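You operate a simulated robot arm through the tools that you are given. There is no shell and no other tool.

You run a simulated robot arm. Do the job below in one go: nothing can be reset, and whatever is moved stays where it is left.

## Task
Put things in order on the pine table. At the end: the clear dosing pot stands where the orange lint remover stood; the teal dauber stands where the clear dosing pot stood; the orange lint remover is on the white blue-handled tray; the yellow hose connector stands on top of the green soap bar; whatever was shut is shut again. Leave all else as you found it, and nothing knocked over. Set down upright: orange lint remover.
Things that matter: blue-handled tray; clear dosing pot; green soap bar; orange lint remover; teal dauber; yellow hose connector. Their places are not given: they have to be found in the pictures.

The check looks at the end state, three seconds after you hand in, the way a careful person would. Anything else that was tipped, shoved, dropped, spilled or broken makes it a failure.

## Robot
A 7-joint arm with a two-finger gripper, fixed in place. Base frame: the origin is on the floor under the middle of its stand, x ahead of it, y to its left, z up; the work surface is at about z = 78. Readings come in cm, degrees, newtons and seconds.
With the tool pointing down near the work surface it reaches from about 34 to 72 cm from the base axis. Its first joint turns from -66.0 to 66.0 degrees. Payload 2.45 kg.
The tool frame sits at the grasp point between the pads (the TCP): z along the fingers, y along the line on which they close. The tips reach 2.6 cm beyond it. The gripper opens to 9.6 cm; its body begins 6.9 cm behind the TCP.
Orientation is that of the tool frame in the base frame, as a unit quaternion [x, y, z, w]. With the fingers straight down and closing along the base's y, the tool's x points along the base's -x, its y along +y and its z along -z.

## Interface
- The arm moves only by the tool drive_tool. Its argument "motion" is one flat list of numbers, 7 for each row, row after row: the shift along the tool's x, y, z in units of 40 mm (1.0 is 40 mm), then the turn, a rotation vector about the tool's x, y, z in units of 4 degrees (1.0 is 4 degrees), then the finger opening in cm, from 0 to 9.6. In form: [x, y, z, wx, wy, wz, claw, x, y, z, wx, wy, wz, claw, ...]. A call has 1 to 20 rows; each row shifts and turns the commanded pose from where the row before left it, along the tool's axes as they then stand. A call with a number of a shift or a turn outside -1 to 1 is refused whole. Each row takes 0.2 s and may step no farther than 5 cm and 8.6 degrees from the row before; otherwise, or with a gripper value out of range, the whole call is refused. Where a pose cannot be reached the arm comes as near as it can. A force on the tool above 40 N (or 10 N above the force at the start of the call, whichever is more), or a blocked arm, ends the call early, and 0.2 s more pass. Each finger travels about 5 cm/s and halts on what it meets, pressing with about 22 N; the grip force reading is that of the motor and also rises with nothing between the fingers. The clock runs only during rows and for 0.2 s after the last one: add rows that do not move to give the fingers time. The reply holds the time, the measured pose of the TCP, the force on the tool along the base axes, the opening and the grip force, in the units named above and with some noise, with the torque about the TCP (base axes, N m) and any sound that the robot's microphone picked up.
- Cameras (640 x 400 px; columns grow to the right, rows downward): "scene" is fixed at [14.13, -38.33, 141.57]; the picture's right is [0.93, -0.36, 0.00], its down [-0.23, -0.61, -0.76] and it looks along [0.27, 0.71, -0.65] (base axes); focal length 364 px, centre (320, 200). "wrist" rides on the gripper at [8.2, 0.3, -9.8] in the tool frame; the picture's right is [-0.04, 1.00, 0.00], its down [-0.73, -0.03, -0.68] and it looks along [-0.68, -0.03, 0.73] (tool axes); focal length 256 px, centre (320, 200).
- grab_frame(camera): a new picture of that camera. It takes no simulated time.
- pixel_to_xyz(camera, pixels): for up to 12 pixels [column, row] of the newest picture of that camera ("zoom" is the newest enlarged one), the place [x, y, z] in the base frame of the surface seen there, good to about 0.3 cm. It takes no simulated time.
- close_up(camera, box): a new picture of the part [left, top, right, bottom] of that camera's present view, enlarged. It takes no simulated time.
- finish_job(): hands the job in; it is judged then, once.

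Unless the task says otherwise, let go and move clear before handing in.

The tools are called after "Call:" as a command line: name --argument value ..., lists and objects as JSON in quotes. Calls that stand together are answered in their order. drive_tool: Moves the arm, as the interface text tells. Its arguments: {"type":"object","properties":{"motion":{"type":"array"}},"required":["motion"]} The other tools are called the same way: grab_frame (camera) takes a picture; pixel_to_xyz (camera, pixels) gives the place of the surface under pixels of a picture; close_up (camera, box) takes an enlarged picture of a part of a camera's view; finish_job () hands the job in.

At the start:

```text
time_s: 0.0
ee_pos: [42.62, 1.01, 114.14]
tool_rot: [-0.001, 1.0, 0.0, 0.001]
ft_force: [0.3, 0.3, -0.2]
wrist_torque: [-0.01, -0.06, 0.02]
gripper_width: 9.61
finger_force: 0.1
```

scene: 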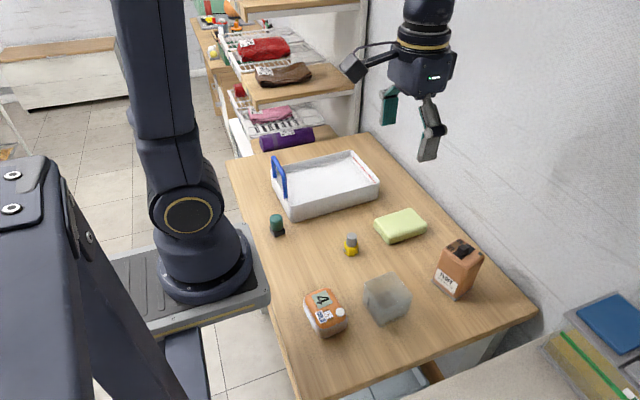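
wrist: 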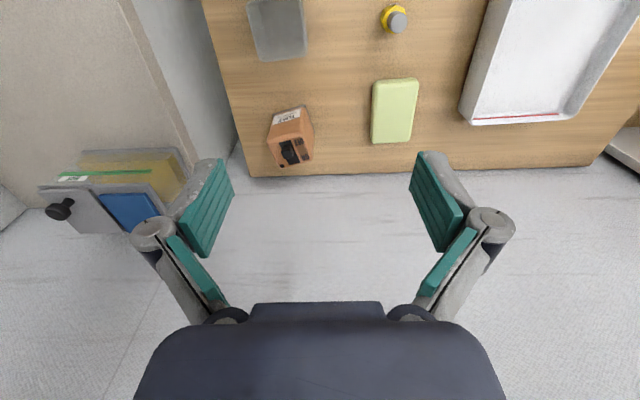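

The scene shows two orange items (near 325,312 and 458,268), a clear pot (387,298), a soap bar (400,226), a yellow connector (351,245), a teal item (277,224) and a tray (325,184). I'll enlarge these to tell them apart.

Call:
close_up --camera "scene" --box '[280, 220, 500, 357]'

Call:
close_up --camera "scene" --box '[230, 130, 450, 267]'

Call:
close_up --camera "wrist" --box '[220, 0, 480, 180]'

```text
2.91 times, centred on (390, 288) of scene
```

zoom: 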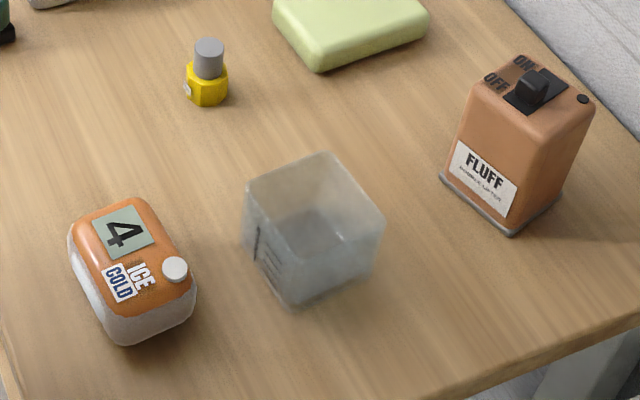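

```text
2.91 times, centred on (340, 198) of scene
```

zoom: 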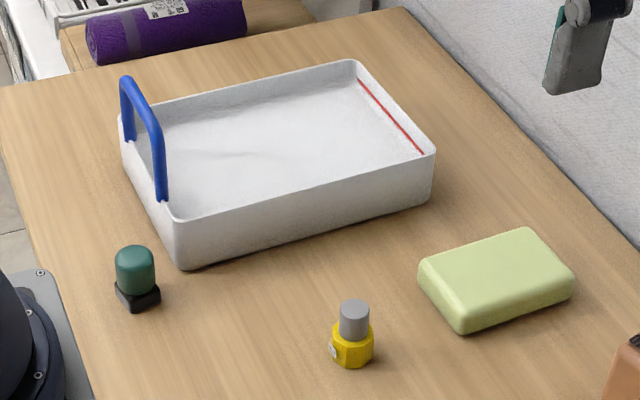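

```text
2.22 times, centred on (350, 90) of wrist
```

zoom: 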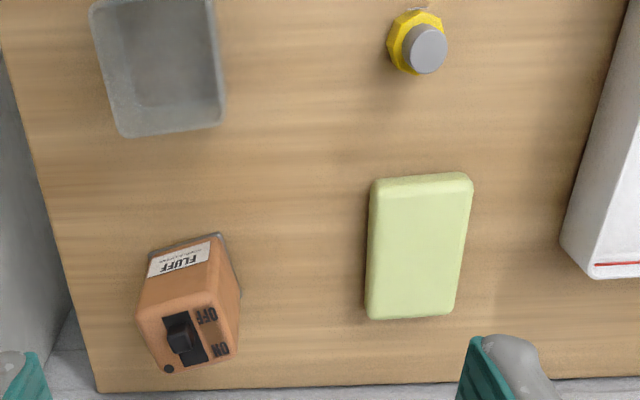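

The FLUFF device at (458,268) is the lint remover; the ICE COLD block is a distractor. Next I'll measure positions of the things.

Call:
grab_frame --camera "scene"

Call:
pixel_to_xyz --camera "scene" --pixels '[[277, 217], [278, 233], [352, 238], [351, 252], [385, 227], [400, 224], [417, 222], [400, 215], [404, 234], [450, 257], [462, 252], [477, 260]]'

Call:
pixel_to_xyz --camera "scene" --pixels '[[365, 284], [393, 273], [410, 294], [381, 305], [387, 298], [380, 322], [325, 312], [338, 170], [300, 200], [360, 178], [350, 155], [292, 212]]'

Call:
close_up --camera "scene" --box '[340, 250, 436, 310]'

```text
taken
```

scene: 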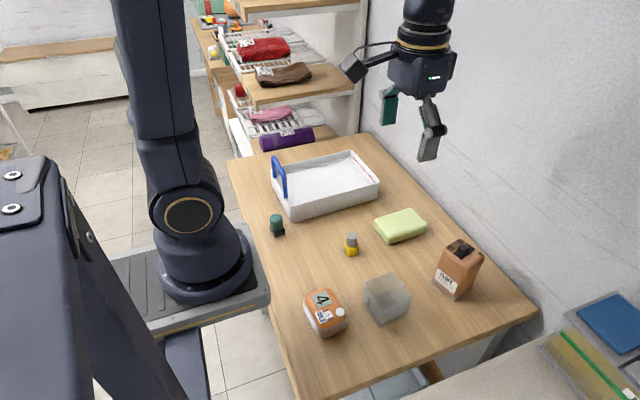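

```text
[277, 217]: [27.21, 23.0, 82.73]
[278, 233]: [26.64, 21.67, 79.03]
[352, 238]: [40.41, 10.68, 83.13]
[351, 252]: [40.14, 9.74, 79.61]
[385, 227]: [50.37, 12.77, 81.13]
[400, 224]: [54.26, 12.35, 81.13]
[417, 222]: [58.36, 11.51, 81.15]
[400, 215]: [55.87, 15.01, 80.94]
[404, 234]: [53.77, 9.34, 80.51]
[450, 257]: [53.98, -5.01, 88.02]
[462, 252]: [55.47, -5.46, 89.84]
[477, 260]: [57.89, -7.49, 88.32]
```

```text
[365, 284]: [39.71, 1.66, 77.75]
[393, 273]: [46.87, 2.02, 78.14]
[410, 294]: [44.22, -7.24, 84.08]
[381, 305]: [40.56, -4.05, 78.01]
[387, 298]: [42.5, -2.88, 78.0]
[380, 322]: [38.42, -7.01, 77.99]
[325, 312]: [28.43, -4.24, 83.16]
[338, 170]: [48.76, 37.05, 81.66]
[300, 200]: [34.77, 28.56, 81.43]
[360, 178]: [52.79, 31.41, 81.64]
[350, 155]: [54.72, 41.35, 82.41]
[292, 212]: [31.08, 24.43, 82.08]
```

```text
6.67 times, centred on (388, 280) of scene
```

zoom: 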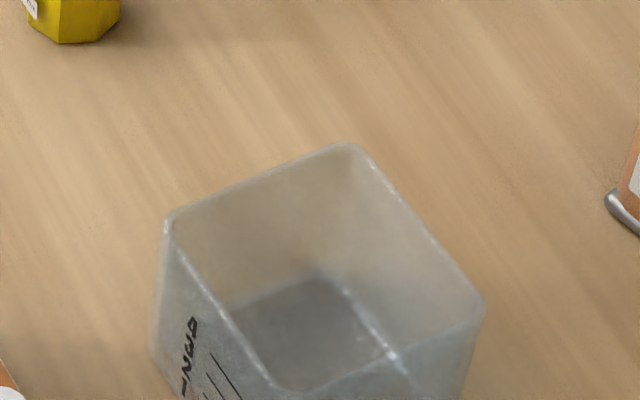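

I have the rough places: lint remover about (57,-4.6), pot about (41,-4.4), connector (40.3,10.3), soap (54.5,12.2), dauber (27,22). I'll lower the arm some 14 cm for a closer wrist view of the lint remover and pot.

Call:
drive_tool --motion '[-0.1, -0.3, 0.7, 0, 0, 0, 9.6, -0.1, -0.3, 0.7, 0, 0, 0, 9.6, -0.1, -0.3, 0.7, 0, 0, 0, 9.6, 0, -0.3, 0.7, 0, 0, 0, 9.6, 0, -0.3, 0.5, 0, 0, 0, 9.6, 0, 0, 0, 0, 0, 0, 9.6]'

Call:
grab_frame --camera "wrist"

```text
time_s: 1.4
ee_pos: [43.87, -5.03, 101.02]
tool_rot: [0.0, 1.0, 0.0, 0.0]
ft_force: [-0.5, -0.3, 0.3]
wrist_torque: [-0.01, 0.01, -0.04]
gripper_width: 9.59
finger_force: 0.1
```

```text
taken
```

wrist: 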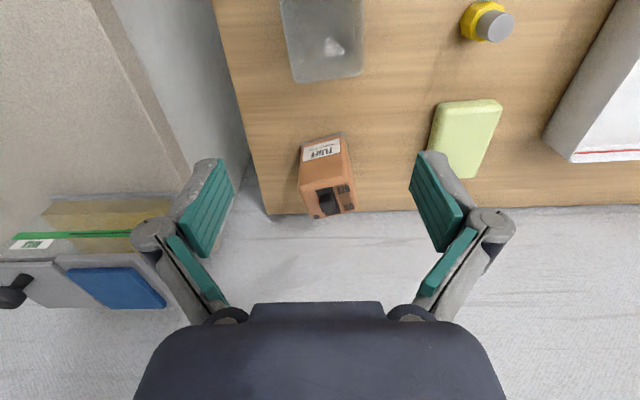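

The wrist view shows the lint remover's top at about (328,200) and the pot at (322,40), clear from above. I'll enlarge and measure the lint remover and pot.

Call:
close_up --camera "wrist" --box '[264, 120, 392, 200]'

Call:
pixel_to_xyz --camera "wrist" --pixels '[[302, 188], [348, 181], [355, 208], [311, 216], [300, 147], [341, 137], [320, 165], [320, 195], [343, 165], [326, 183]]'

Call:
close_up --camera "wrist" --box '[256, 0, 384, 80]'

```text
5.00 times, centred on (328, 160) of wrist
```

zoom: 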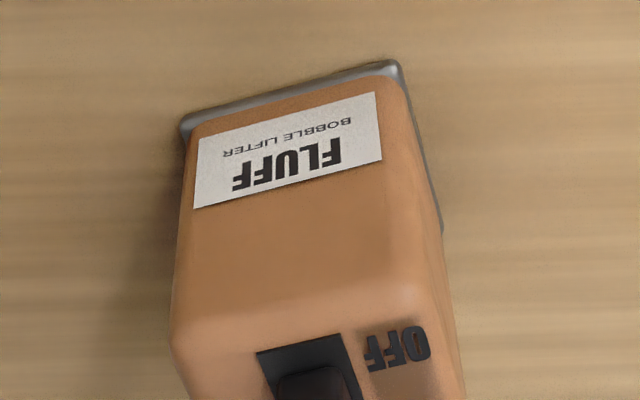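

```text
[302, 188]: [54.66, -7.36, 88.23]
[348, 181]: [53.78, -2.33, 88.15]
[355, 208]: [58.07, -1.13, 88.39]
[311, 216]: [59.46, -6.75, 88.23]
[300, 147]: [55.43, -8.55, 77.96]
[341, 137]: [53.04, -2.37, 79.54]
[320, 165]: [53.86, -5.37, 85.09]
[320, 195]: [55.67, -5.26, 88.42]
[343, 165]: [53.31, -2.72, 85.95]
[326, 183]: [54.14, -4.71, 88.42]
```

```text
5.00 times, centred on (320, 40) of wrist
```

zoom: 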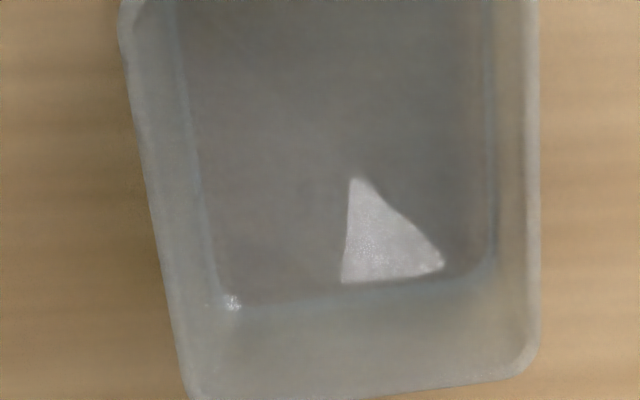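

The lint remover's base corners put it at about (57.0,-4.6), turned some 16.5°, with its top at z≈88.3. Before lifting it I'll measure the tray's rim, floor and handle in the scene.

Call:
close_up --camera "scene" --box '[256, 140, 392, 225]'

Call:
pixel_to_xyz --camera "scene" --pixels '[[290, 195], [295, 205], [320, 190], [340, 185], [360, 185], [330, 165], [345, 160], [310, 178], [379, 184], [276, 160], [284, 192], [273, 184]]'

```text
4.71 times, centred on (324, 182) of scene
```

zoom: 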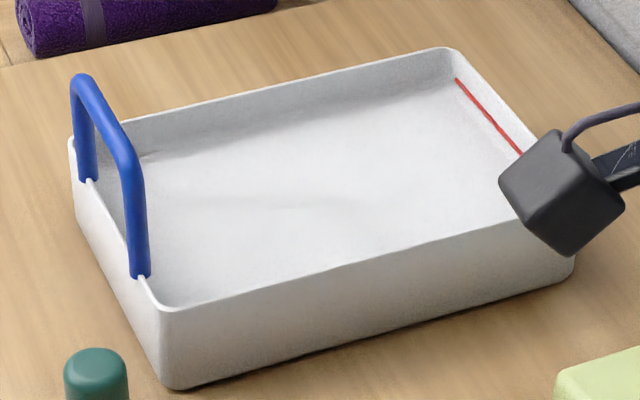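

```text
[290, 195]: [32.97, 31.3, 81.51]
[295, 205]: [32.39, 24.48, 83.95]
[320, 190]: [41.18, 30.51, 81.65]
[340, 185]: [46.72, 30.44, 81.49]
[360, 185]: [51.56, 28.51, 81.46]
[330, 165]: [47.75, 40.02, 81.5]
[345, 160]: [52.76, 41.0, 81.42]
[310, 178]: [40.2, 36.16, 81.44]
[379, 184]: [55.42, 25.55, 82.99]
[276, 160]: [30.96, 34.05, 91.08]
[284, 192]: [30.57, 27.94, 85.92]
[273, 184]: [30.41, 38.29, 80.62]
```

The tray floor is at z≈81.5 with the rim near 84.5 and the handle on the x≈30.5 side, so the tray middle (45,34) suits the lint remover. I'll move over the lint remover, turn 16.5° to its faces and look again.

Call:
drive_tool --motion '[-0.808, 0.033, 0, 0, 0, 0, 9.6, -0.808, 0.033, 0, 0, 0, 0, 9.6, -0.808, 0.033, 0, 0, 0, 0, 9.6, -0.808, 0.033, 0, 0, 0, 0, 9.6, 0, 0, 0.3, 0, 0, -0.825, 9.6, 0, 0, 0.3, 0, 0, -0.825, 9.6, 0, 0, 0.3, 0, 0, -0.825, 9.6, 0, 0, 0.3, 0, 0, -0.825, 9.6, 0, 0, 0.3, 0, 0, -0.825, 9.6, 0, 0, 0, 0, 0, 0, 9.6]'

Call:
grab_frame --camera "wrist"

Call:
grab_frame --camera "scene"

```text
time_s: 3.6
ee_pos: [56.71, -4.52, 94.94]
tool_rot: [-0.144, 0.99, 0.0, 0.0]
ft_force: [0.4, -0.4, -0.2]
wrist_torque: [-0.01, -0.01, 0.02]
gripper_width: 9.61
finger_force: 0.1
```

```text
taken
```

wrist: 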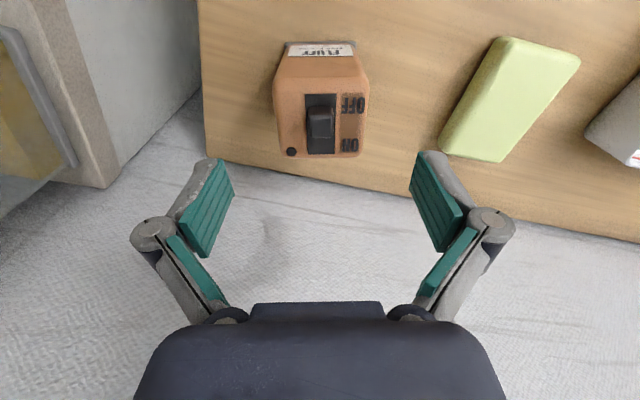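

```text
taken
```

scene: 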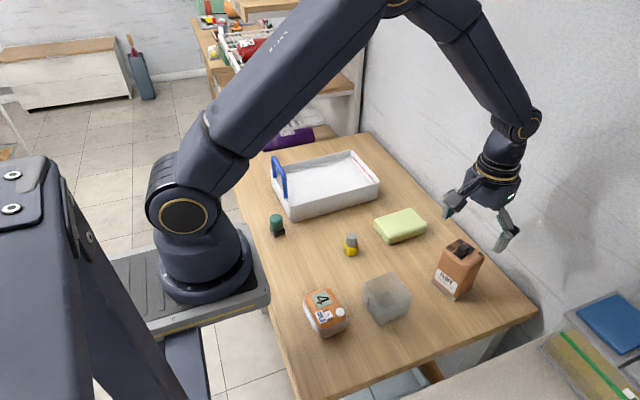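

The lint remover is centred between the fingers in the wrist view (top face around (320,118)) and square to them. I'll go down to z≈85 and close on it.

Call:
drive_tool --motion '[0, 0, 0.6, 0, 0, 0, 9.6, 0, 0, 0.6, 0, 0, 0, 9.6, 0, 0, 0.6, 0, 0, 0, 9.6, 0, 0, 0.4, 0, 0, 0, 9.6, 0, 0, 0.25, 0, 0, 0, 9.6, 0, 0, 0, 0, 0, 0, 9.6]'

Call:
grab_frame --camera "wrist"

Call:
close_up --camera "scene" --box '[400, 180, 560, 310]'

```text
time_s: 5.0
ee_pos: [56.82, -4.62, 84.99]
tool_rot: [-0.144, 0.99, 0.0, 0.0]
ft_force: [0.3, 0.2, -0.4]
wrist_torque: [0.01, -0.01, -0.05]
gripper_width: 9.62
finger_force: 0.0
```

```text
taken
```

wrist: 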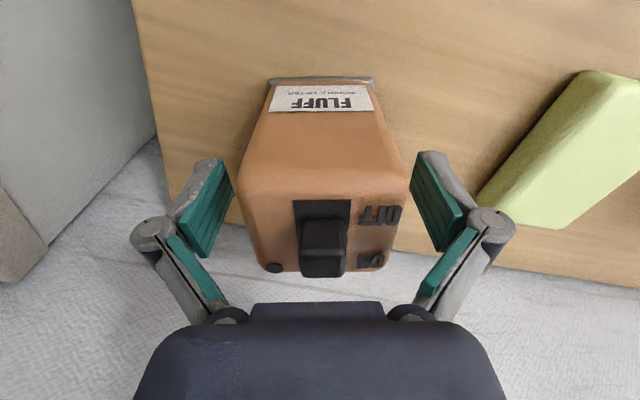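

```text
3.08 times, centred on (480, 245) of scene
```

zoom: 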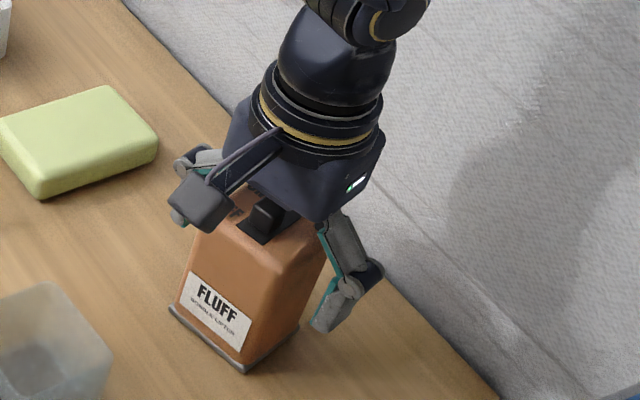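

The fingers straddle the body evenly with no contact force. Closing now.

Call:
drive_tool --motion '[0, 0, 0, 0, 0, 0, 7.5, 0, 0, 0, 0, 0, 0, 5.0, 0, 0, 0, 0, 0, 0, 4.0, 0, 0, 0, 0, 0, 0, 4.0, 0, 0, 0, 0, 0, 0, 4.0]'

Call:
grab_frame --camera "wrist"

```text
time_s: 6.2
ee_pos: [56.72, -4.61, 85.13]
tool_rot: [-0.144, 0.99, 0.0, 0.001]
ft_force: [-1.1, 2.1, 5.1]
wrist_torque: [0.07, 0.13, -0.08]
gripper_width: 6.39
finger_force: 22.3
```

```text
taken
```

wrist: 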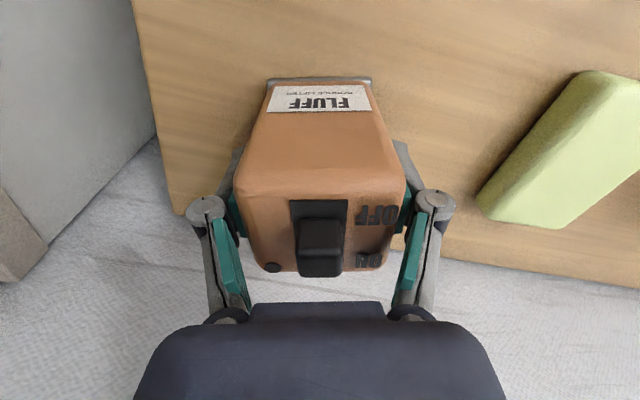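

The grip holds at 6.39 cm with 22 N. I'll lift a few centimetres and check the load and the object's attitude.

Call:
drive_tool --motion '[0, 0, -0.15, 0, 0, 0, 4.0, 0, 0, -0.3, 0, 0, 0, 4.0, 0, 0, -0.4, 0, 0, 0, 4.0, 0, 0, 0, 0, 0, 0, 4.0]'

Call:
grab_frame --camera "wrist"

Call:
grab_frame --camera "scene"

```text
time_s: 7.2
ee_pos: [56.75, -4.51, 88.51]
tool_rot: [-0.143, 0.99, 0.0, 0.0]
ft_force: [-0.4, 0.4, -2.6]
wrist_torque: [0.0, -0.01, -0.03]
gripper_width: 6.37
finger_force: 22.1
```

```text
taken
```

wrist: 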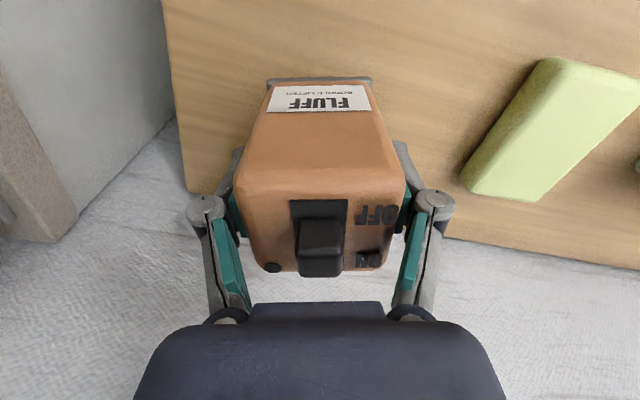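

```text
taken
```

scene: 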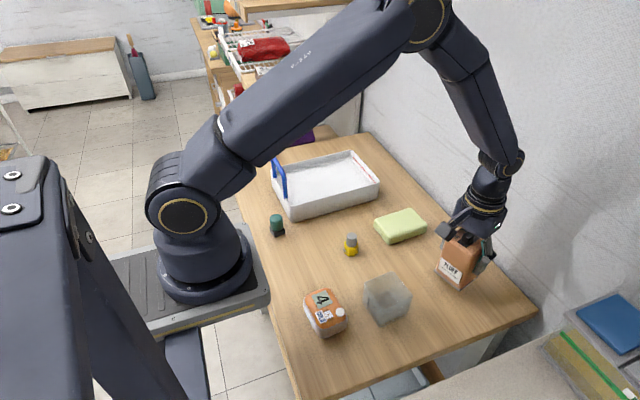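

It rises cleanly with about 2.6 N of load and stays upright. I'll lift to z≈100 and carry it over to above the tray's middle.

Call:
drive_tool --motion '[0, 0, -0.575, 0, 0, 0, 4.0, 0, 0, -0.575, 0, 0, 0, 4.0, 0, 0, -0.575, 0, 0, 0, 4.0, 0, 0, -0.575, 0, 0, 0, 4.0, 0, 0, -0.575, 0, 0, 0, 4.0, 0.006, 0.4, 0, 0, 0, 0, 4.0, 0.006, 0.719, 0, 0, 0, 0, 4.0, 0.006, 0.8, 0, 0, 0, 0, 4.0, 0.006, 0.8, 0, 0, 0, 0, 4.0, 0.006, 0.8, 0, 0, 0, 0, 4.0, 0.006, 0.8, 0, 0, 0, 0, 4.0, 0.006, 0.8, 0, 0, 0, 0, 4.0, 0.006, 0.8, 0, 0, 0, 0, 4.0, 0.006, 0.8, 0, 0, 0, 0, 4.0, 0.006, 0.8, 0, 0, 0, 0, 4.0, 0.006, 0.8, 0, 0, 0, 0, 4.0, 0.006, 0.8, 0, 0, 0, 0, 4.0, 0.006, 0.6, 0, 0, 0, 0, 4.0, 0.006, 0.34, 0, 0, 0, 0, 4.0, 0, 0, 0, 0, 0, 0, 4.0]'

Call:
grab_frame --camera "wrist"

Call:
grab_frame --camera "scene"

```text
time_s: 11.4
ee_pos: [45.04, 34.08, 99.93]
tool_rot: [-0.144, 0.99, 0.001, 0.0]
ft_force: [0.3, 0.5, -1.9]
wrist_torque: [0.0, 0.0, -0.02]
gripper_width: 6.37
finger_force: 21.9
```

```text
taken
```

wrist: 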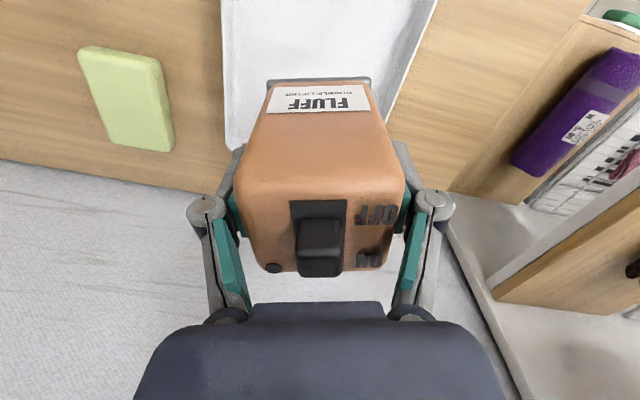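

```text
taken
```

scene: 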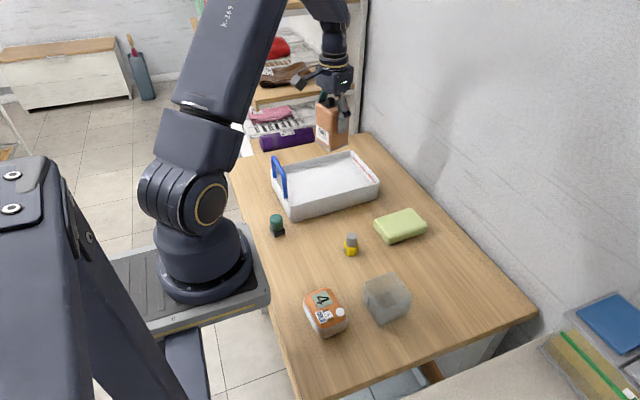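

The lint remover hangs at (45,34), over the middle of the tray. I'll lower it to just above the floor (TCP about 89.3).

Call:
drive_tool --motion '[0, 0, 0.4, 0, 0, 0, 4.0, 0, 0, 0.5, 0, 0, 0, 4.0, 0, 0, 0.5, 0, 0, 0, 4.0, 0, 0, 0.5, 0, 0, 0, 4.0, 0, 0, 0.4, 0, 0, 0, 4.0, 0, 0, 0.25, 0, 0, 0, 4.0, 0, 0, 0.1, 0, 0, 0, 4.0, 0, 0, 0, 0, 0, 0, 4.0]'

Call:
close_up --camera "scene" --box '[256, 110, 400, 220]'

Call:
grab_frame --camera "wrist"

```text
time_s: 13.2
ee_pos: [45.13, 33.95, 89.47]
tool_rot: [-0.145, 0.989, 0.0, 0.0]
ft_force: [-0.7, 0.1, -3.5]
wrist_torque: [0.02, -0.01, 0.02]
gripper_width: 6.36
finger_force: 21.6
```

```text
3.64 times, centred on (328, 165) of scene
```

zoom: 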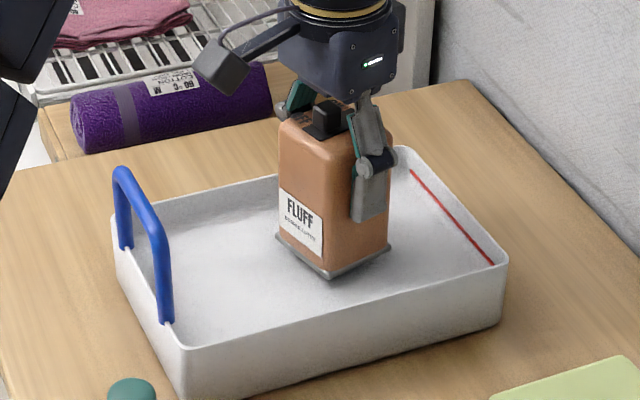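

```text
taken
```

wrist: 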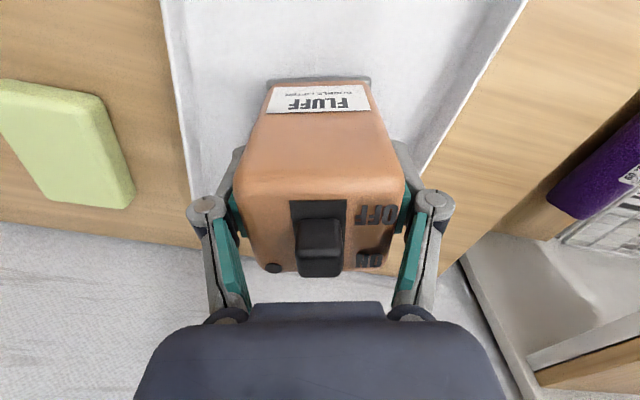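

The lint remover hovers just over the tray floor with clear room on all sides. I'll lower in small steps and watch for contact.

Call:
drive_tool --motion '[0, 0, 0.04, 0, 0, 0, 4.0, 0, 0, 0.04, 0, 0, 0, 4.0, 0, 0, 0.04, 0, 0, 0, 4.0, 0, 0, 0, 0, 0, 0, 4.0]'

```text
time_s: 14.2
ee_pos: [45.0, 34.02, 88.98]
tool_rot: [-0.143, 0.99, 0.0, 0.0]
ft_force: [0.4, -0.2, -2.2]
wrist_torque: [-0.02, 0.0, 0.0]
gripper_width: 6.37
finger_force: 21.8
```

No contact yet (load still about -2.2 N at z 88.98). I'll continue in small steps.

Call:
drive_tool --motion '[0, 0, 0.04, 0, 0, 0, 4.0, 0, 0, 0.04, 0, 0, 0, 4.0, 0, 0, 0, 0, 0, 0, 4.0]'

```text
time_s: 15.0
ee_pos: [45.06, 34.04, 88.67]
tool_rot: [-0.143, 0.99, 0.001, 0.0]
ft_force: [-0.4, -0.5, -2.9]
wrist_torque: [0.01, 0.01, -0.02]
gripper_width: 6.38
finger_force: 22.4
```

Still hanging free at z 88.67. I'll step down a further 2 mm.

Call:
drive_tool --motion '[0, 0, 0.03, 0, 0, 0, 4.0, 0, 0, 0.03, 0, 0, 0, 4.0, 0, 0, 0, 0, 0, 0, 4.0]'

```text
time_s: 15.8
ee_pos: [45.14, 33.97, 88.58]
tool_rot: [-0.143, 0.99, 0.0, 0.002]
ft_force: [-0.4, -3.0, 15.7]
wrist_torque: [-0.14, 0.01, -0.14]
gripper_width: 6.39
finger_force: 22.1
```

Contact is made (+15.7 N). I'll ease up a little and open the fingers.

Call:
drive_tool --motion '[0, 0, -0.02, 0, 0, 0, 4.0, 0, 0, 0, 0, 0, 0, 6.6, 0, 0, 0, 0, 0, 0, 7.5, 0, 0, 0, 0, 0, 0, 9.0, 0, 0, 0, 0, 0, 0, 9.6, 0, 0, 0, 0, 0, 0, 9.6]'

Call:
grab_frame --camera "wrist"

Call:
close_up --camera "scene" --box '[256, 110, 400, 220]'

```text
time_s: 17.2
ee_pos: [45.07, 34.06, 88.52]
tool_rot: [-0.143, 0.99, 0.0, 0.0]
ft_force: [-0.7, 0.9, 0.1]
wrist_torque: [0.02, 0.03, 0.01]
gripper_width: 9.58
finger_force: 0.1
```

```text
taken
```

wrist: 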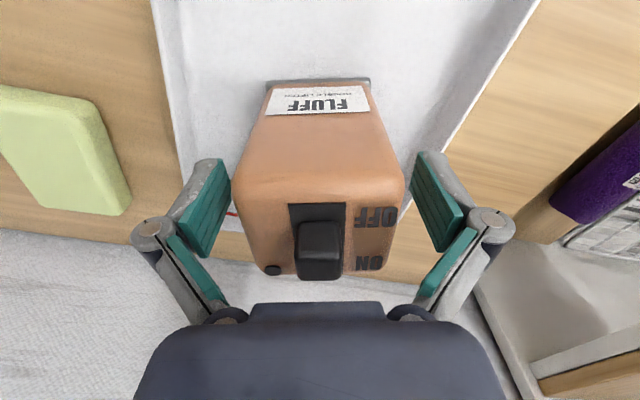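

```text
3.64 times, centred on (328, 165) of scene
```

zoom: 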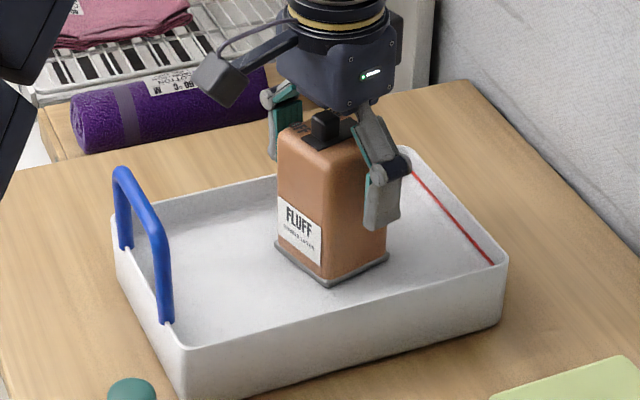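

The lint remover stands upright in the tray, released. I'll rise, turn to the pot's yaw (~5°) and go back over the pot for a close view.

Call:
drive_tool --motion '[0, 0, -0.6, 0, 0, 0, 9.6, 0, 0, -0.65, 0, 0, 0, 9.6, 0, 0, -0.65, 0, 0, 0, 9.6, 0, 0, -0.65, 0, 0, 0.933, 9.6, 0, 0, -0.65, 0, 0, 0.933, 9.6, 0, 0, -0.65, 0, 0, 0.933, 9.6, 0.147, -0.728, 0, 0, 0, 0, 9.6, 0.147, -0.728, 0, 0, 0, 0, 9.6, 0.147, -0.728, 0, 0, 0, 0, 9.6, 0.147, -0.728, 0, 0, 0, 0, 9.6, 0.147, -0.728, 0, 0, 0, 0, 9.6, 0.147, -0.728, 0, 0, 0, 0, 9.6, 0.147, -0.728, 0, 0, 0, 0, 9.6, 0.147, -0.728, 0, 0, 0, 0, 9.6, 0.147, -0.728, 0, 0, 0, 0, 9.6, 0.147, -0.728, 0, 0, 0, 0, 9.6, 0.147, -0.728, 0, 0, 0, 0, 9.6, 0.147, -0.728, 0, 0, 0, 0, 9.6, 0.147, -0.728, 0, 0, 0, 0, 9.6, 0, 0, 0, 0, 0, 0, 9.6]'

Call:
grab_frame --camera "wrist"

Call:
grab_frame --camera "scene"

```text
time_s: 21.4
ee_pos: [41.07, -4.25, 103.88]
tool_rot: [-0.046, 0.999, 0.0, 0.0]
ft_force: [0.9, 1.1, 0.3]
wrist_torque: [0.0, 0.02, 0.01]
gripper_width: 9.58
finger_force: 0.0
```

```text
taken
```

wrist: 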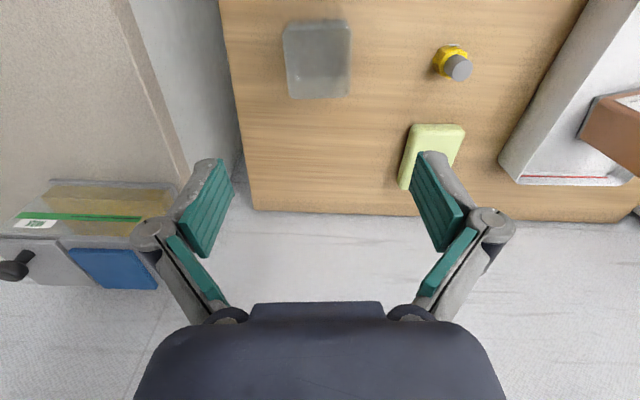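

```text
taken
```

scene: 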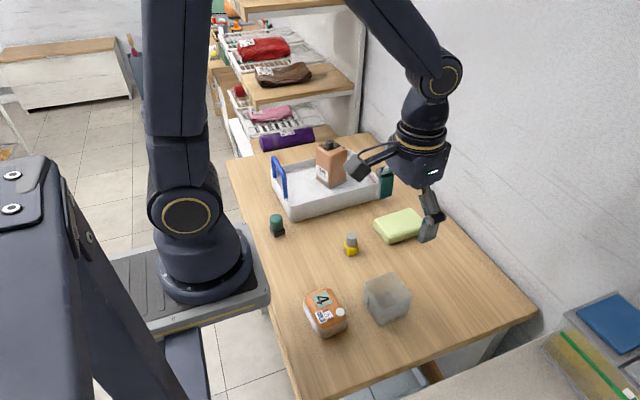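

Call:
close_up --camera "wrist" --box '[256, 10, 384, 110]'

Call:
pixel_to_xyz --camera "wrist" --pixels '[[286, 35], [290, 85], [300, 97], [345, 93], [349, 60], [346, 25], [318, 97], [318, 22], [320, 60], [310, 40], [335, 80], [280, 60]]'

```text
4.00 times, centred on (320, 60) of wrist
```

zoom: 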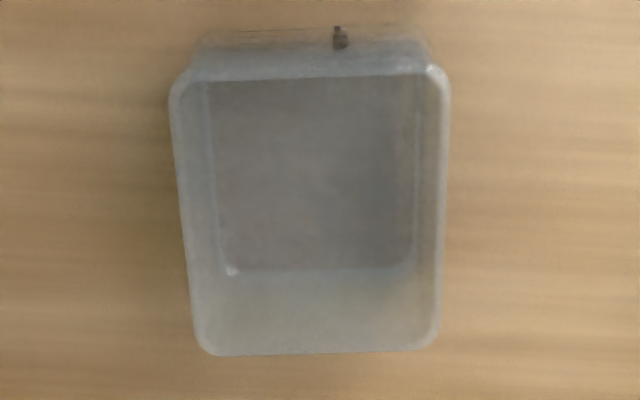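

```text
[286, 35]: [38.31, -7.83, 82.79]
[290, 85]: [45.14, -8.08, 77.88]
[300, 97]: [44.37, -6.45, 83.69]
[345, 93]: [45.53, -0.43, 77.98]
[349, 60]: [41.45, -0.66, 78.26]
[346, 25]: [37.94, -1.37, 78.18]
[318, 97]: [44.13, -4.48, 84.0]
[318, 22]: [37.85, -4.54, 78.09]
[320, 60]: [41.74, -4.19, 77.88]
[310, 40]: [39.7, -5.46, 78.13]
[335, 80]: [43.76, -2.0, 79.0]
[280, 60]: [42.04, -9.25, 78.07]
```

The pot's rim corners put it at (41.0,-4.5), yaw 5°, about 6.6 cm square with rim z≈84. I'll descend to z≈88 straddling it and check the view before going lower.

Call:
drive_tool --motion '[0.018, -0.05, 0.6, 0, 0, 0, 9.6, 0, 0, 0.7, 0, 0, 0, 9.6, 0, 0, 0.7, 0, 0, 0, 9.6, 0, 0, 0.7, 0, 0, 0, 9.6, 0, 0, 0.6, 0, 0, 0, 9.6, 0, 0, 0.4, 0, 0, 0, 9.6, 0, 0, 0.2, 0, 0, 0, 9.6, 0, 0, 0, 0, 0, 0, 9.6]'

Call:
grab_frame --camera "wrist"

Call:
close_up --camera "scene" --box '[300, 210, 460, 340]'

```text
time_s: 23.2
ee_pos: [40.96, -4.69, 88.34]
tool_rot: [-0.046, 0.999, 0.0, 0.0]
ft_force: [-0.8, 0.1, 0.4]
wrist_torque: [-0.02, -0.01, 0.01]
gripper_width: 9.57
finger_force: 0.1
```

```text
taken
```

wrist: 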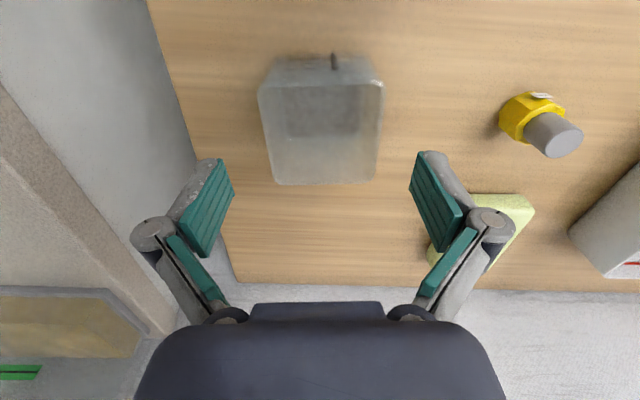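

```text
3.08 times, centred on (380, 275) of scene
```

zoom: 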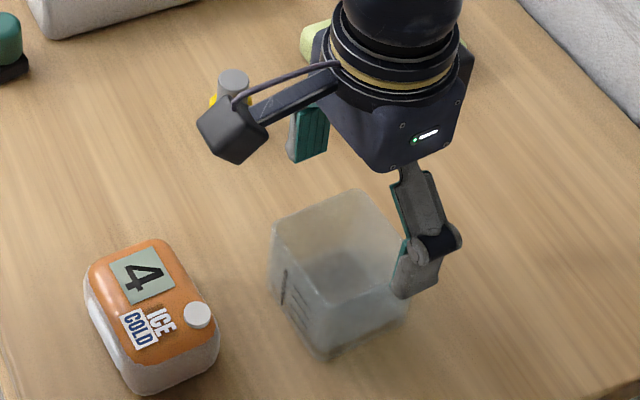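

The pot's centre sits at about (322.6,139) against the tool axis at (320,143), so I'll shift 0.15 cm and descend to z≈82.

Call:
drive_tool --motion '[0.035, 0.04, 0.3, 0, 0, 0, 9.6, 0, 0, 0.4, 0, 0, 0, 9.6, 0, 0, 0.4, 0, 0, 0, 9.6, 0, 0, 0.3, 0, 0, 0, 9.6, 0, 0, 0.15, 0, 0, 0, 9.6, 0, 0, 0, 0, 0, 0, 9.6]'

Call:
grab_frame --camera "wrist"

```text
time_s: 24.6
ee_pos: [40.66, -4.46, 82.14]
tool_rot: [-0.046, 0.999, 0.0, 0.0]
ft_force: [0.6, 0.8, 0.4]
wrist_torque: [-0.01, 0.01, 0.0]
gripper_width: 9.6
finger_force: 0.1
```

```text
taken
```

wrist: 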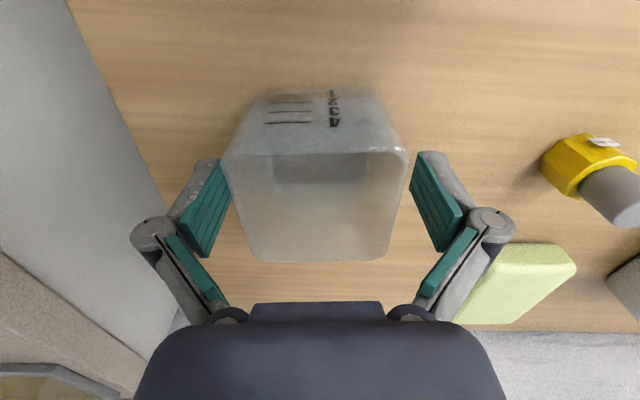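

The pot is evenly between the pads with no contact. I'll close gently to just above its width first and watch the finger force.

Call:
drive_tool --motion '[0, 0, 0, 0, 0, 0, 8.0, 0, 0, 0, 0, 0, 0, 7.2, 0, 0, 0, 0, 0, 0, 6.8, 0, 0, 0, 0, 0, 0, 6.6, 0, 0, 0, 0, 0, 0, 6.5, 0, 0, 0, 0, 0, 0, 6.5]'

```text
time_s: 26.0
ee_pos: [40.69, -4.51, 82.23]
tool_rot: [-0.047, 0.999, 0.0, 0.0]
ft_force: [-0.4, -1.3, 8.3]
wrist_torque: [-0.11, 0.08, 0.0]
gripper_width: 6.93
finger_force: 22.2
```

The pads hold the pot at 6.93 cm. I'll lift slowly by about 5 cm, keeping it level in case there is anything in it.

Call:
drive_tool --motion '[0, 0, -0.05, 0, 0, 0, 6.5, 0, 0, -0.1, 0, 0, 0, 6.5, 0, 0, -0.15, 0, 0, 0, 6.5, 0, 0, -0.2, 0, 0, 0, 6.5, 0, 0, -0.25, 0, 0, 0, 6.5, 0, 0, -0.25, 0, 0, 0, 6.5, 0, 0, -0.15, 0, 0, 0, 6.5, 0, 0, -0.08, 0, 0, 0, 6.5, 0, 0, 0, 0, 0, 0, 6.5]'

Call:
grab_frame --camera "wrist"

Call:
close_up --camera "scene" --box '[300, 210, 460, 340]'

```text
time_s: 28.0
ee_pos: [40.7, -4.47, 87.01]
tool_rot: [-0.046, 0.999, 0.001, 0.0]
ft_force: [0.2, 1.0, -0.7]
wrist_torque: [-0.03, 0.01, -0.01]
gripper_width: 6.94
finger_force: 22.3
```

```text
taken
```

wrist: 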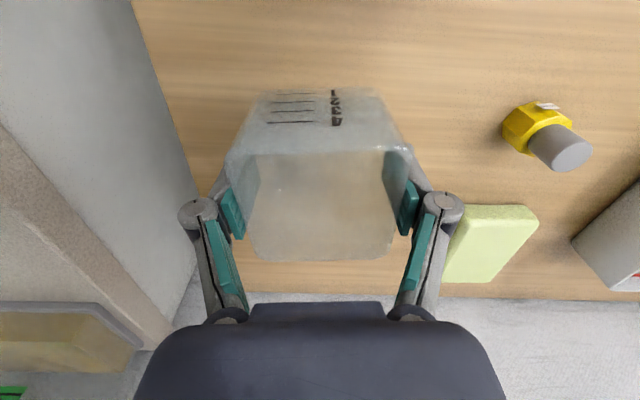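

```text
3.08 times, centred on (380, 275) of scene
```

zoom: 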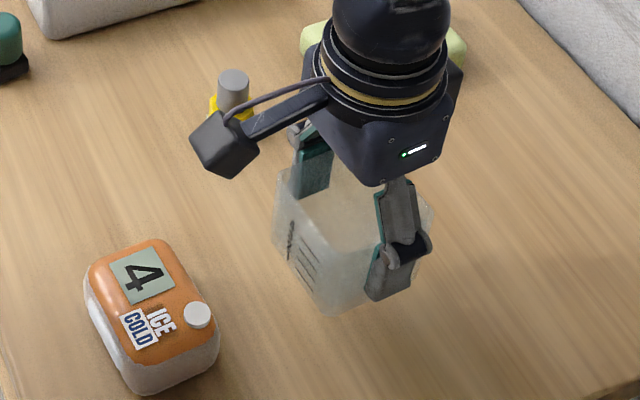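

The pot is light (about 0.7 N, so empty) and held level. I'll carry it smoothly straight ahead to the lint remover's old spot (57.0,-4.6).

Call:
drive_tool --motion '[-0.119, -0.012, 0, 0, 0, 0, 6.5, -0.239, -0.024, 0, 0, 0, 0, 6.5, -0.358, -0.036, 0, 0, 0, 0, 6.5, -0.438, -0.043, 0, 0, 0, 0, 6.5, -0.478, -0.047, 0, 0, 0, 0, 6.5, -0.537, -0.051, 0, 0, 0, 0, 6.5, -0.478, -0.047, 0, 0, 0, 0, 6.5, -0.438, -0.043, 0, 0, 0, 0, 6.5, -0.358, -0.036, 0, 0, 0, 0, 6.5, -0.279, -0.028, 0, 0, 0, 0, 6.5, -0.159, -0.016, 0, 0, 0, 0, 6.5, -0.119, -0.012, 0, 0, 0, 0, 6.5, 0, 0, 0, 0, 0, 0, 6.5]'

Call:
grab_frame --camera "scene"

Call:
grab_frame --camera "wrist"

```text
time_s: 30.8
ee_pos: [56.86, -4.53, 87.09]
tool_rot: [-0.047, 0.999, 0.0, 0.0]
ft_force: [-0.4, -0.3, -0.8]
wrist_torque: [-0.01, 0.03, 0.02]
gripper_width: 6.94
finger_force: 21.7
```

```text
taken
```

scene: 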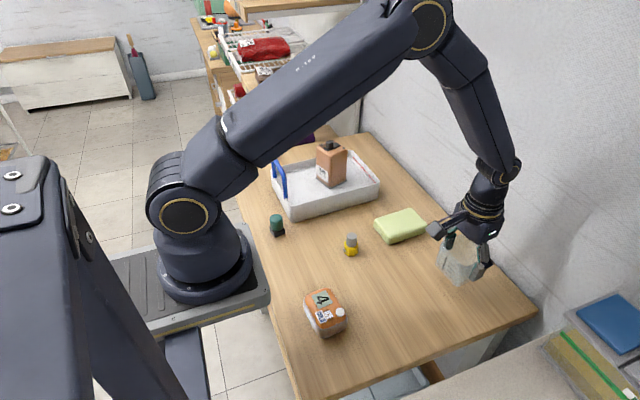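

```text
taken
```

wrist: 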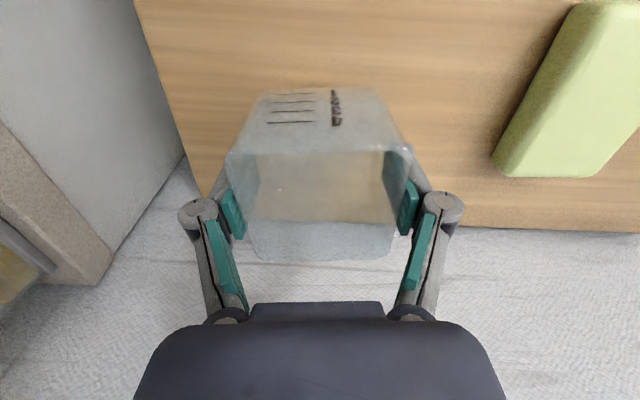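

The pot hangs at (56.9,-4.5), over the freed spot. I'll lower it to a few millimetres above the table.

Call:
drive_tool --motion '[0, 0, 0.15, 0, 0, 0, 6.5, 0, 0, 0.25, 0, 0, 0, 6.5, 0, 0, 0.3, 0, 0, 0, 6.5, 0, 0, 0.25, 0, 0, 0, 6.5, 0, 0, 0.15, 0, 0, 0, 6.5, 0, 0, 0.05, 0, 0, 0, 6.5, 0, 0, 0, 0, 0, 0, 6.5]'

```text
time_s: 32.4
ee_pos: [56.92, -4.39, 82.37]
tool_rot: [-0.046, 0.999, 0.0, 0.001]
ft_force: [0.1, 0.2, -1.6]
wrist_torque: [0.01, 0.01, -0.01]
gripper_width: 6.95
finger_force: 22.5
```

No contact yet at z 82.37 (force about -1.6 N). Stepping down by about a millimetre per row.

Call:
drive_tool --motion '[0, 0, 0.025, 0, 0, 0, 6.5, 0, 0, 0.025, 0, 0, 0, 6.5, 0, 0, 0, 0, 0, 0, 6.5]'

```text
time_s: 33.2
ee_pos: [56.92, -4.57, 82.28]
tool_rot: [-0.047, 0.999, 0.0, 0.001]
ft_force: [-0.2, -0.4, -1.1]
wrist_torque: [-0.01, 0.0, 0.0]
gripper_width: 6.97
finger_force: 22.2
```

Call:
drive_tool --motion '[0, 0, 0.025, 0, 0, 0, 6.5, 0, 0, 0.025, 0, 0, 0, 6.5, 0, 0, 0, 0, 0, 0, 6.5]'

Call:
close_up --camera "scene" --box '[400, 180, 540, 310]'

```text
time_s: 34.0
ee_pos: [56.9, -4.56, 82.07]
tool_rot: [-0.046, 0.999, 0.001, 0.001]
ft_force: [-4.9, 0.6, 15.0]
wrist_torque: [-0.01, 0.06, -0.01]
gripper_width: 6.99
finger_force: 22.1
```

```text
3.08 times, centred on (470, 245) of scene
```

zoom: 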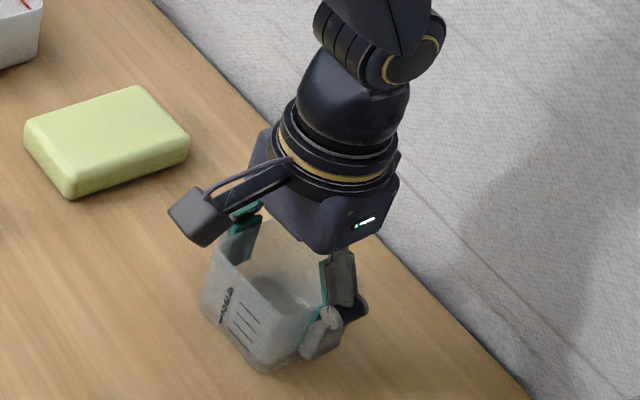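

The pot has touched down (+15 N). I'll ease up a hair and open the fingers.

Call:
drive_tool --motion '[0, 0, -0.025, 0, 0, 0, 6.5, 0, 0, 0, 0, 0, 0, 7.1, 0, 0, 0, 0, 0, 0, 7.6, 0, 0, 0, 0, 0, 0, 8.6, 0, 0, 0, 0, 0, 0, 9.6, 0, 0, 0, 0, 0, 0, 9.6, 0, 0, 0, 0, 0, 0, 9.6]'

Call:
grab_frame --camera "wrist"

```text
time_s: 35.6
ee_pos: [56.87, -4.65, 82.15]
tool_rot: [-0.046, 0.999, -0.001, 0.0]
ft_force: [-0.7, 0.8, 0.1]
wrist_torque: [-0.01, 0.01, 0.01]
gripper_width: 9.59
finger_force: 0.0
```

```text
taken
```

wrist: 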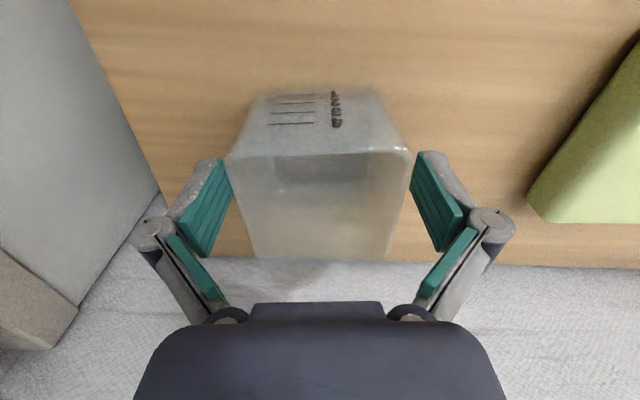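

The pot stands free on the spot. I'll rise and move over toward the yellow connector to look at it closely.

Call:
drive_tool --motion '[0, 0, -0.4, 0, 0, 0, 9.6, 0, 0, -0.65, 0, 0, 0, 9.6, 0, 0, -0.68, 0, 0, 0, 9.6, 0, 0, -0.68, 0, 0, 0, 9.6, 0, 0, -0.68, 0, 0, 0, 9.6, 0, 0, -0.68, 0, 0, 0, 9.6, 0, 0, -0.68, 0, 0, 0, 9.6, 0.484, 0.504, 0, 0, 0, 0, 9.6, 0.484, 0.504, 0, 0, 0, 0, 9.6, 0.484, 0.504, 0, 0, 0, 0, 9.6, 0.484, 0.504, 0, 0, 0, 0, 9.6, 0.484, 0.504, 0, 0, 0, 0, 9.6, 0.484, 0.504, 0, 0, 0, 0, 9.6, 0.484, 0.504, 0, 0, 0, 0, 9.6, 0.484, 0.504, 0, 0, 0, 0, 9.6, 0, 0, 0, 0, 0, 0.66, 9.6, 0, 0, 0, 0, 0, 0.66, 9.6, 0, 0, 0, 0, 0, 0, 9.6]'

Call:
grab_frame --camera "wrist"

Call:
grab_frame --camera "scene"

```text
time_s: 39.4
ee_pos: [39.85, 10.03, 99.91]
tool_rot: [0.001, 1.0, 0.0, 0.0]
ft_force: [1.0, -0.1, 0.5]
wrist_torque: [0.02, -0.01, 0.03]
gripper_width: 9.58
finger_force: 0.0
```

```text
taken
```

wrist: 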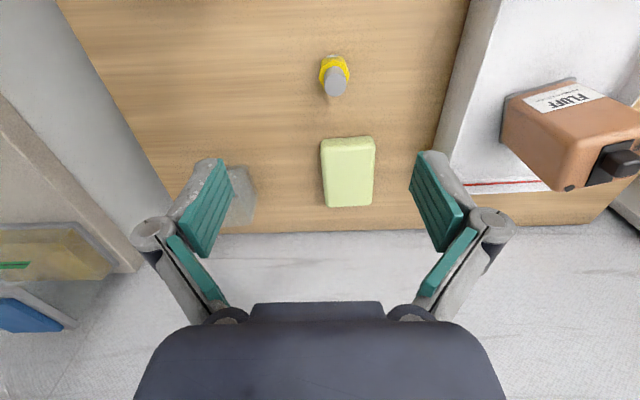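

```text
taken
```

scene: 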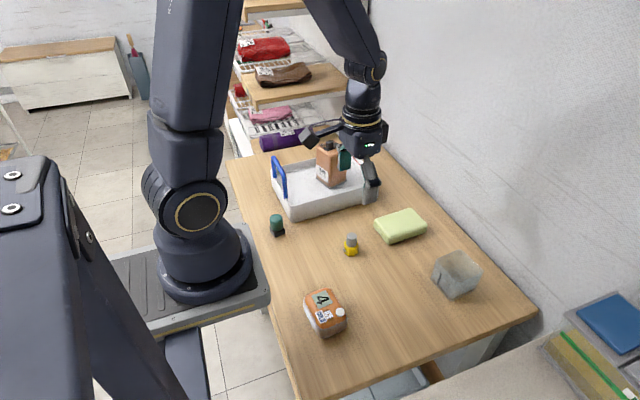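

Call:
close_up --camera "wrist" --box '[303, 45, 367, 105]'

Call:
pixel_to_xyz --camera "wrist" --pixels '[[322, 70], [335, 60], [348, 72], [335, 85], [328, 78], [343, 80], [322, 145], [374, 141], [371, 205], [326, 206], [348, 170], [335, 92]]'

Call:
close_up --camera "scene" --box '[320, 205, 440, 280]'

```text
6.67 times, centred on (335, 75) of wrist
```

zoom: 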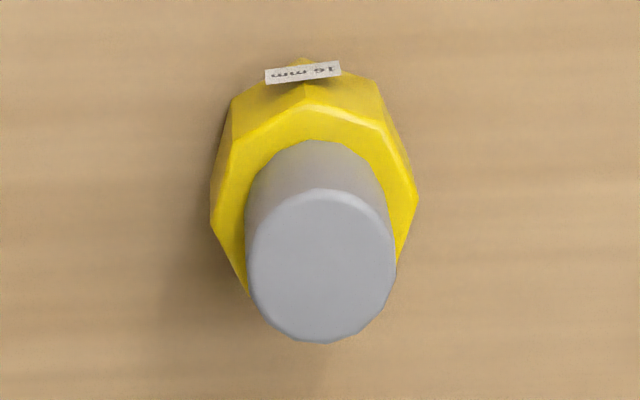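

```text
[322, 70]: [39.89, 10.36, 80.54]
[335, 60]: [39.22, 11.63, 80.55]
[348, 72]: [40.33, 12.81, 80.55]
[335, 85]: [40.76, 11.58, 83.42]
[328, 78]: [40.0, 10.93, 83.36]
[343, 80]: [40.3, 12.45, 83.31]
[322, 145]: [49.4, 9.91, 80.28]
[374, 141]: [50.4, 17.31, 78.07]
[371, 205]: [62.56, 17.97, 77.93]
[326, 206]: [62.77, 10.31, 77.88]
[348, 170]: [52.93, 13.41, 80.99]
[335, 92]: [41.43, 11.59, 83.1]
```

```text
5.33 times, centred on (380, 242) of scene
```

zoom: 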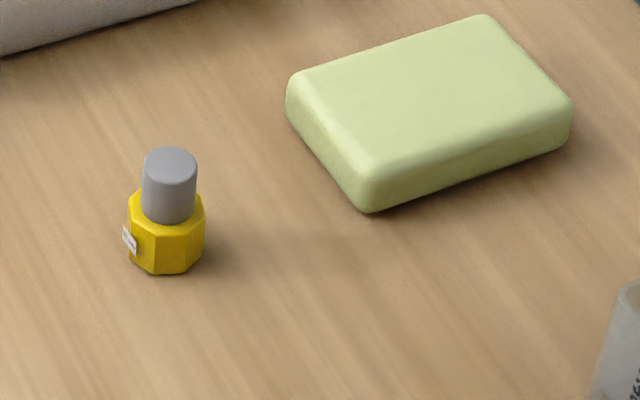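

The connector's grey barrel is round, centred near (40.75,11.45) with top z≈83.4 and the octagon shoulder at z≈80.5; the soap top centre is about (54.9,13.4,81.0). I'll centre over the connector and come down to z≈90 to check.

Call:
drive_tool --motion '[-0.205, 0.35, 0, 0, 0, 0, 8.0, 0, 0, 0.5, 0, 0, 0, 7.0, 0, 0, 0.6, 0, 0, 0, 7.0, 0, 0, 0.6, 0, 0, 0, 7.0, 0, 0, 0.5, 0, 0, 0, 7.0, 0, 0, 0.28, 0, 0, 0, 7.0, 0, 0, 0, 0, 0, 0, 7.0]'

Call:
grab_frame --camera "wrist"

Call:
close_up --camera "scene" --box '[300, 160, 440, 270]'

```text
time_s: 41.0
ee_pos: [40.67, 11.5, 90.04]
tool_rot: [0.001, 1.0, 0.0, 0.0]
ft_force: [-0.2, 1.1, 0.4]
wrist_torque: [0.03, 0.0, 0.02]
gripper_width: 6.99
finger_force: 0.2
```

```text
taken
```

wrist: 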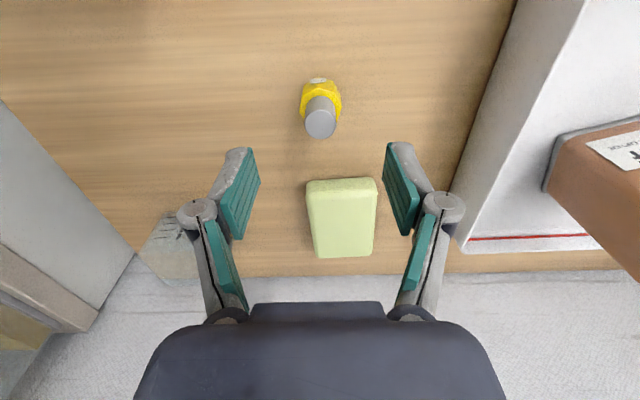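

```text
3.64 times, centred on (370, 215) of scene
```

zoom: 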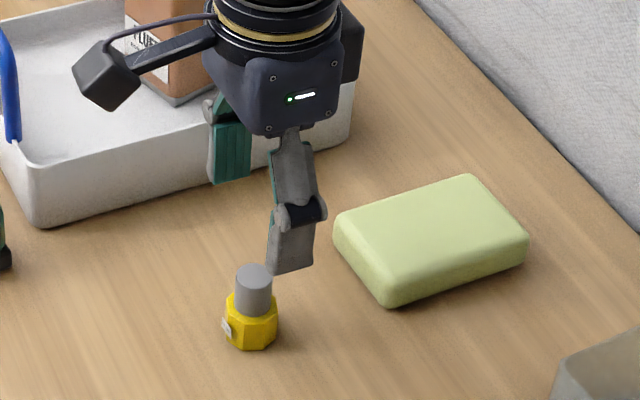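

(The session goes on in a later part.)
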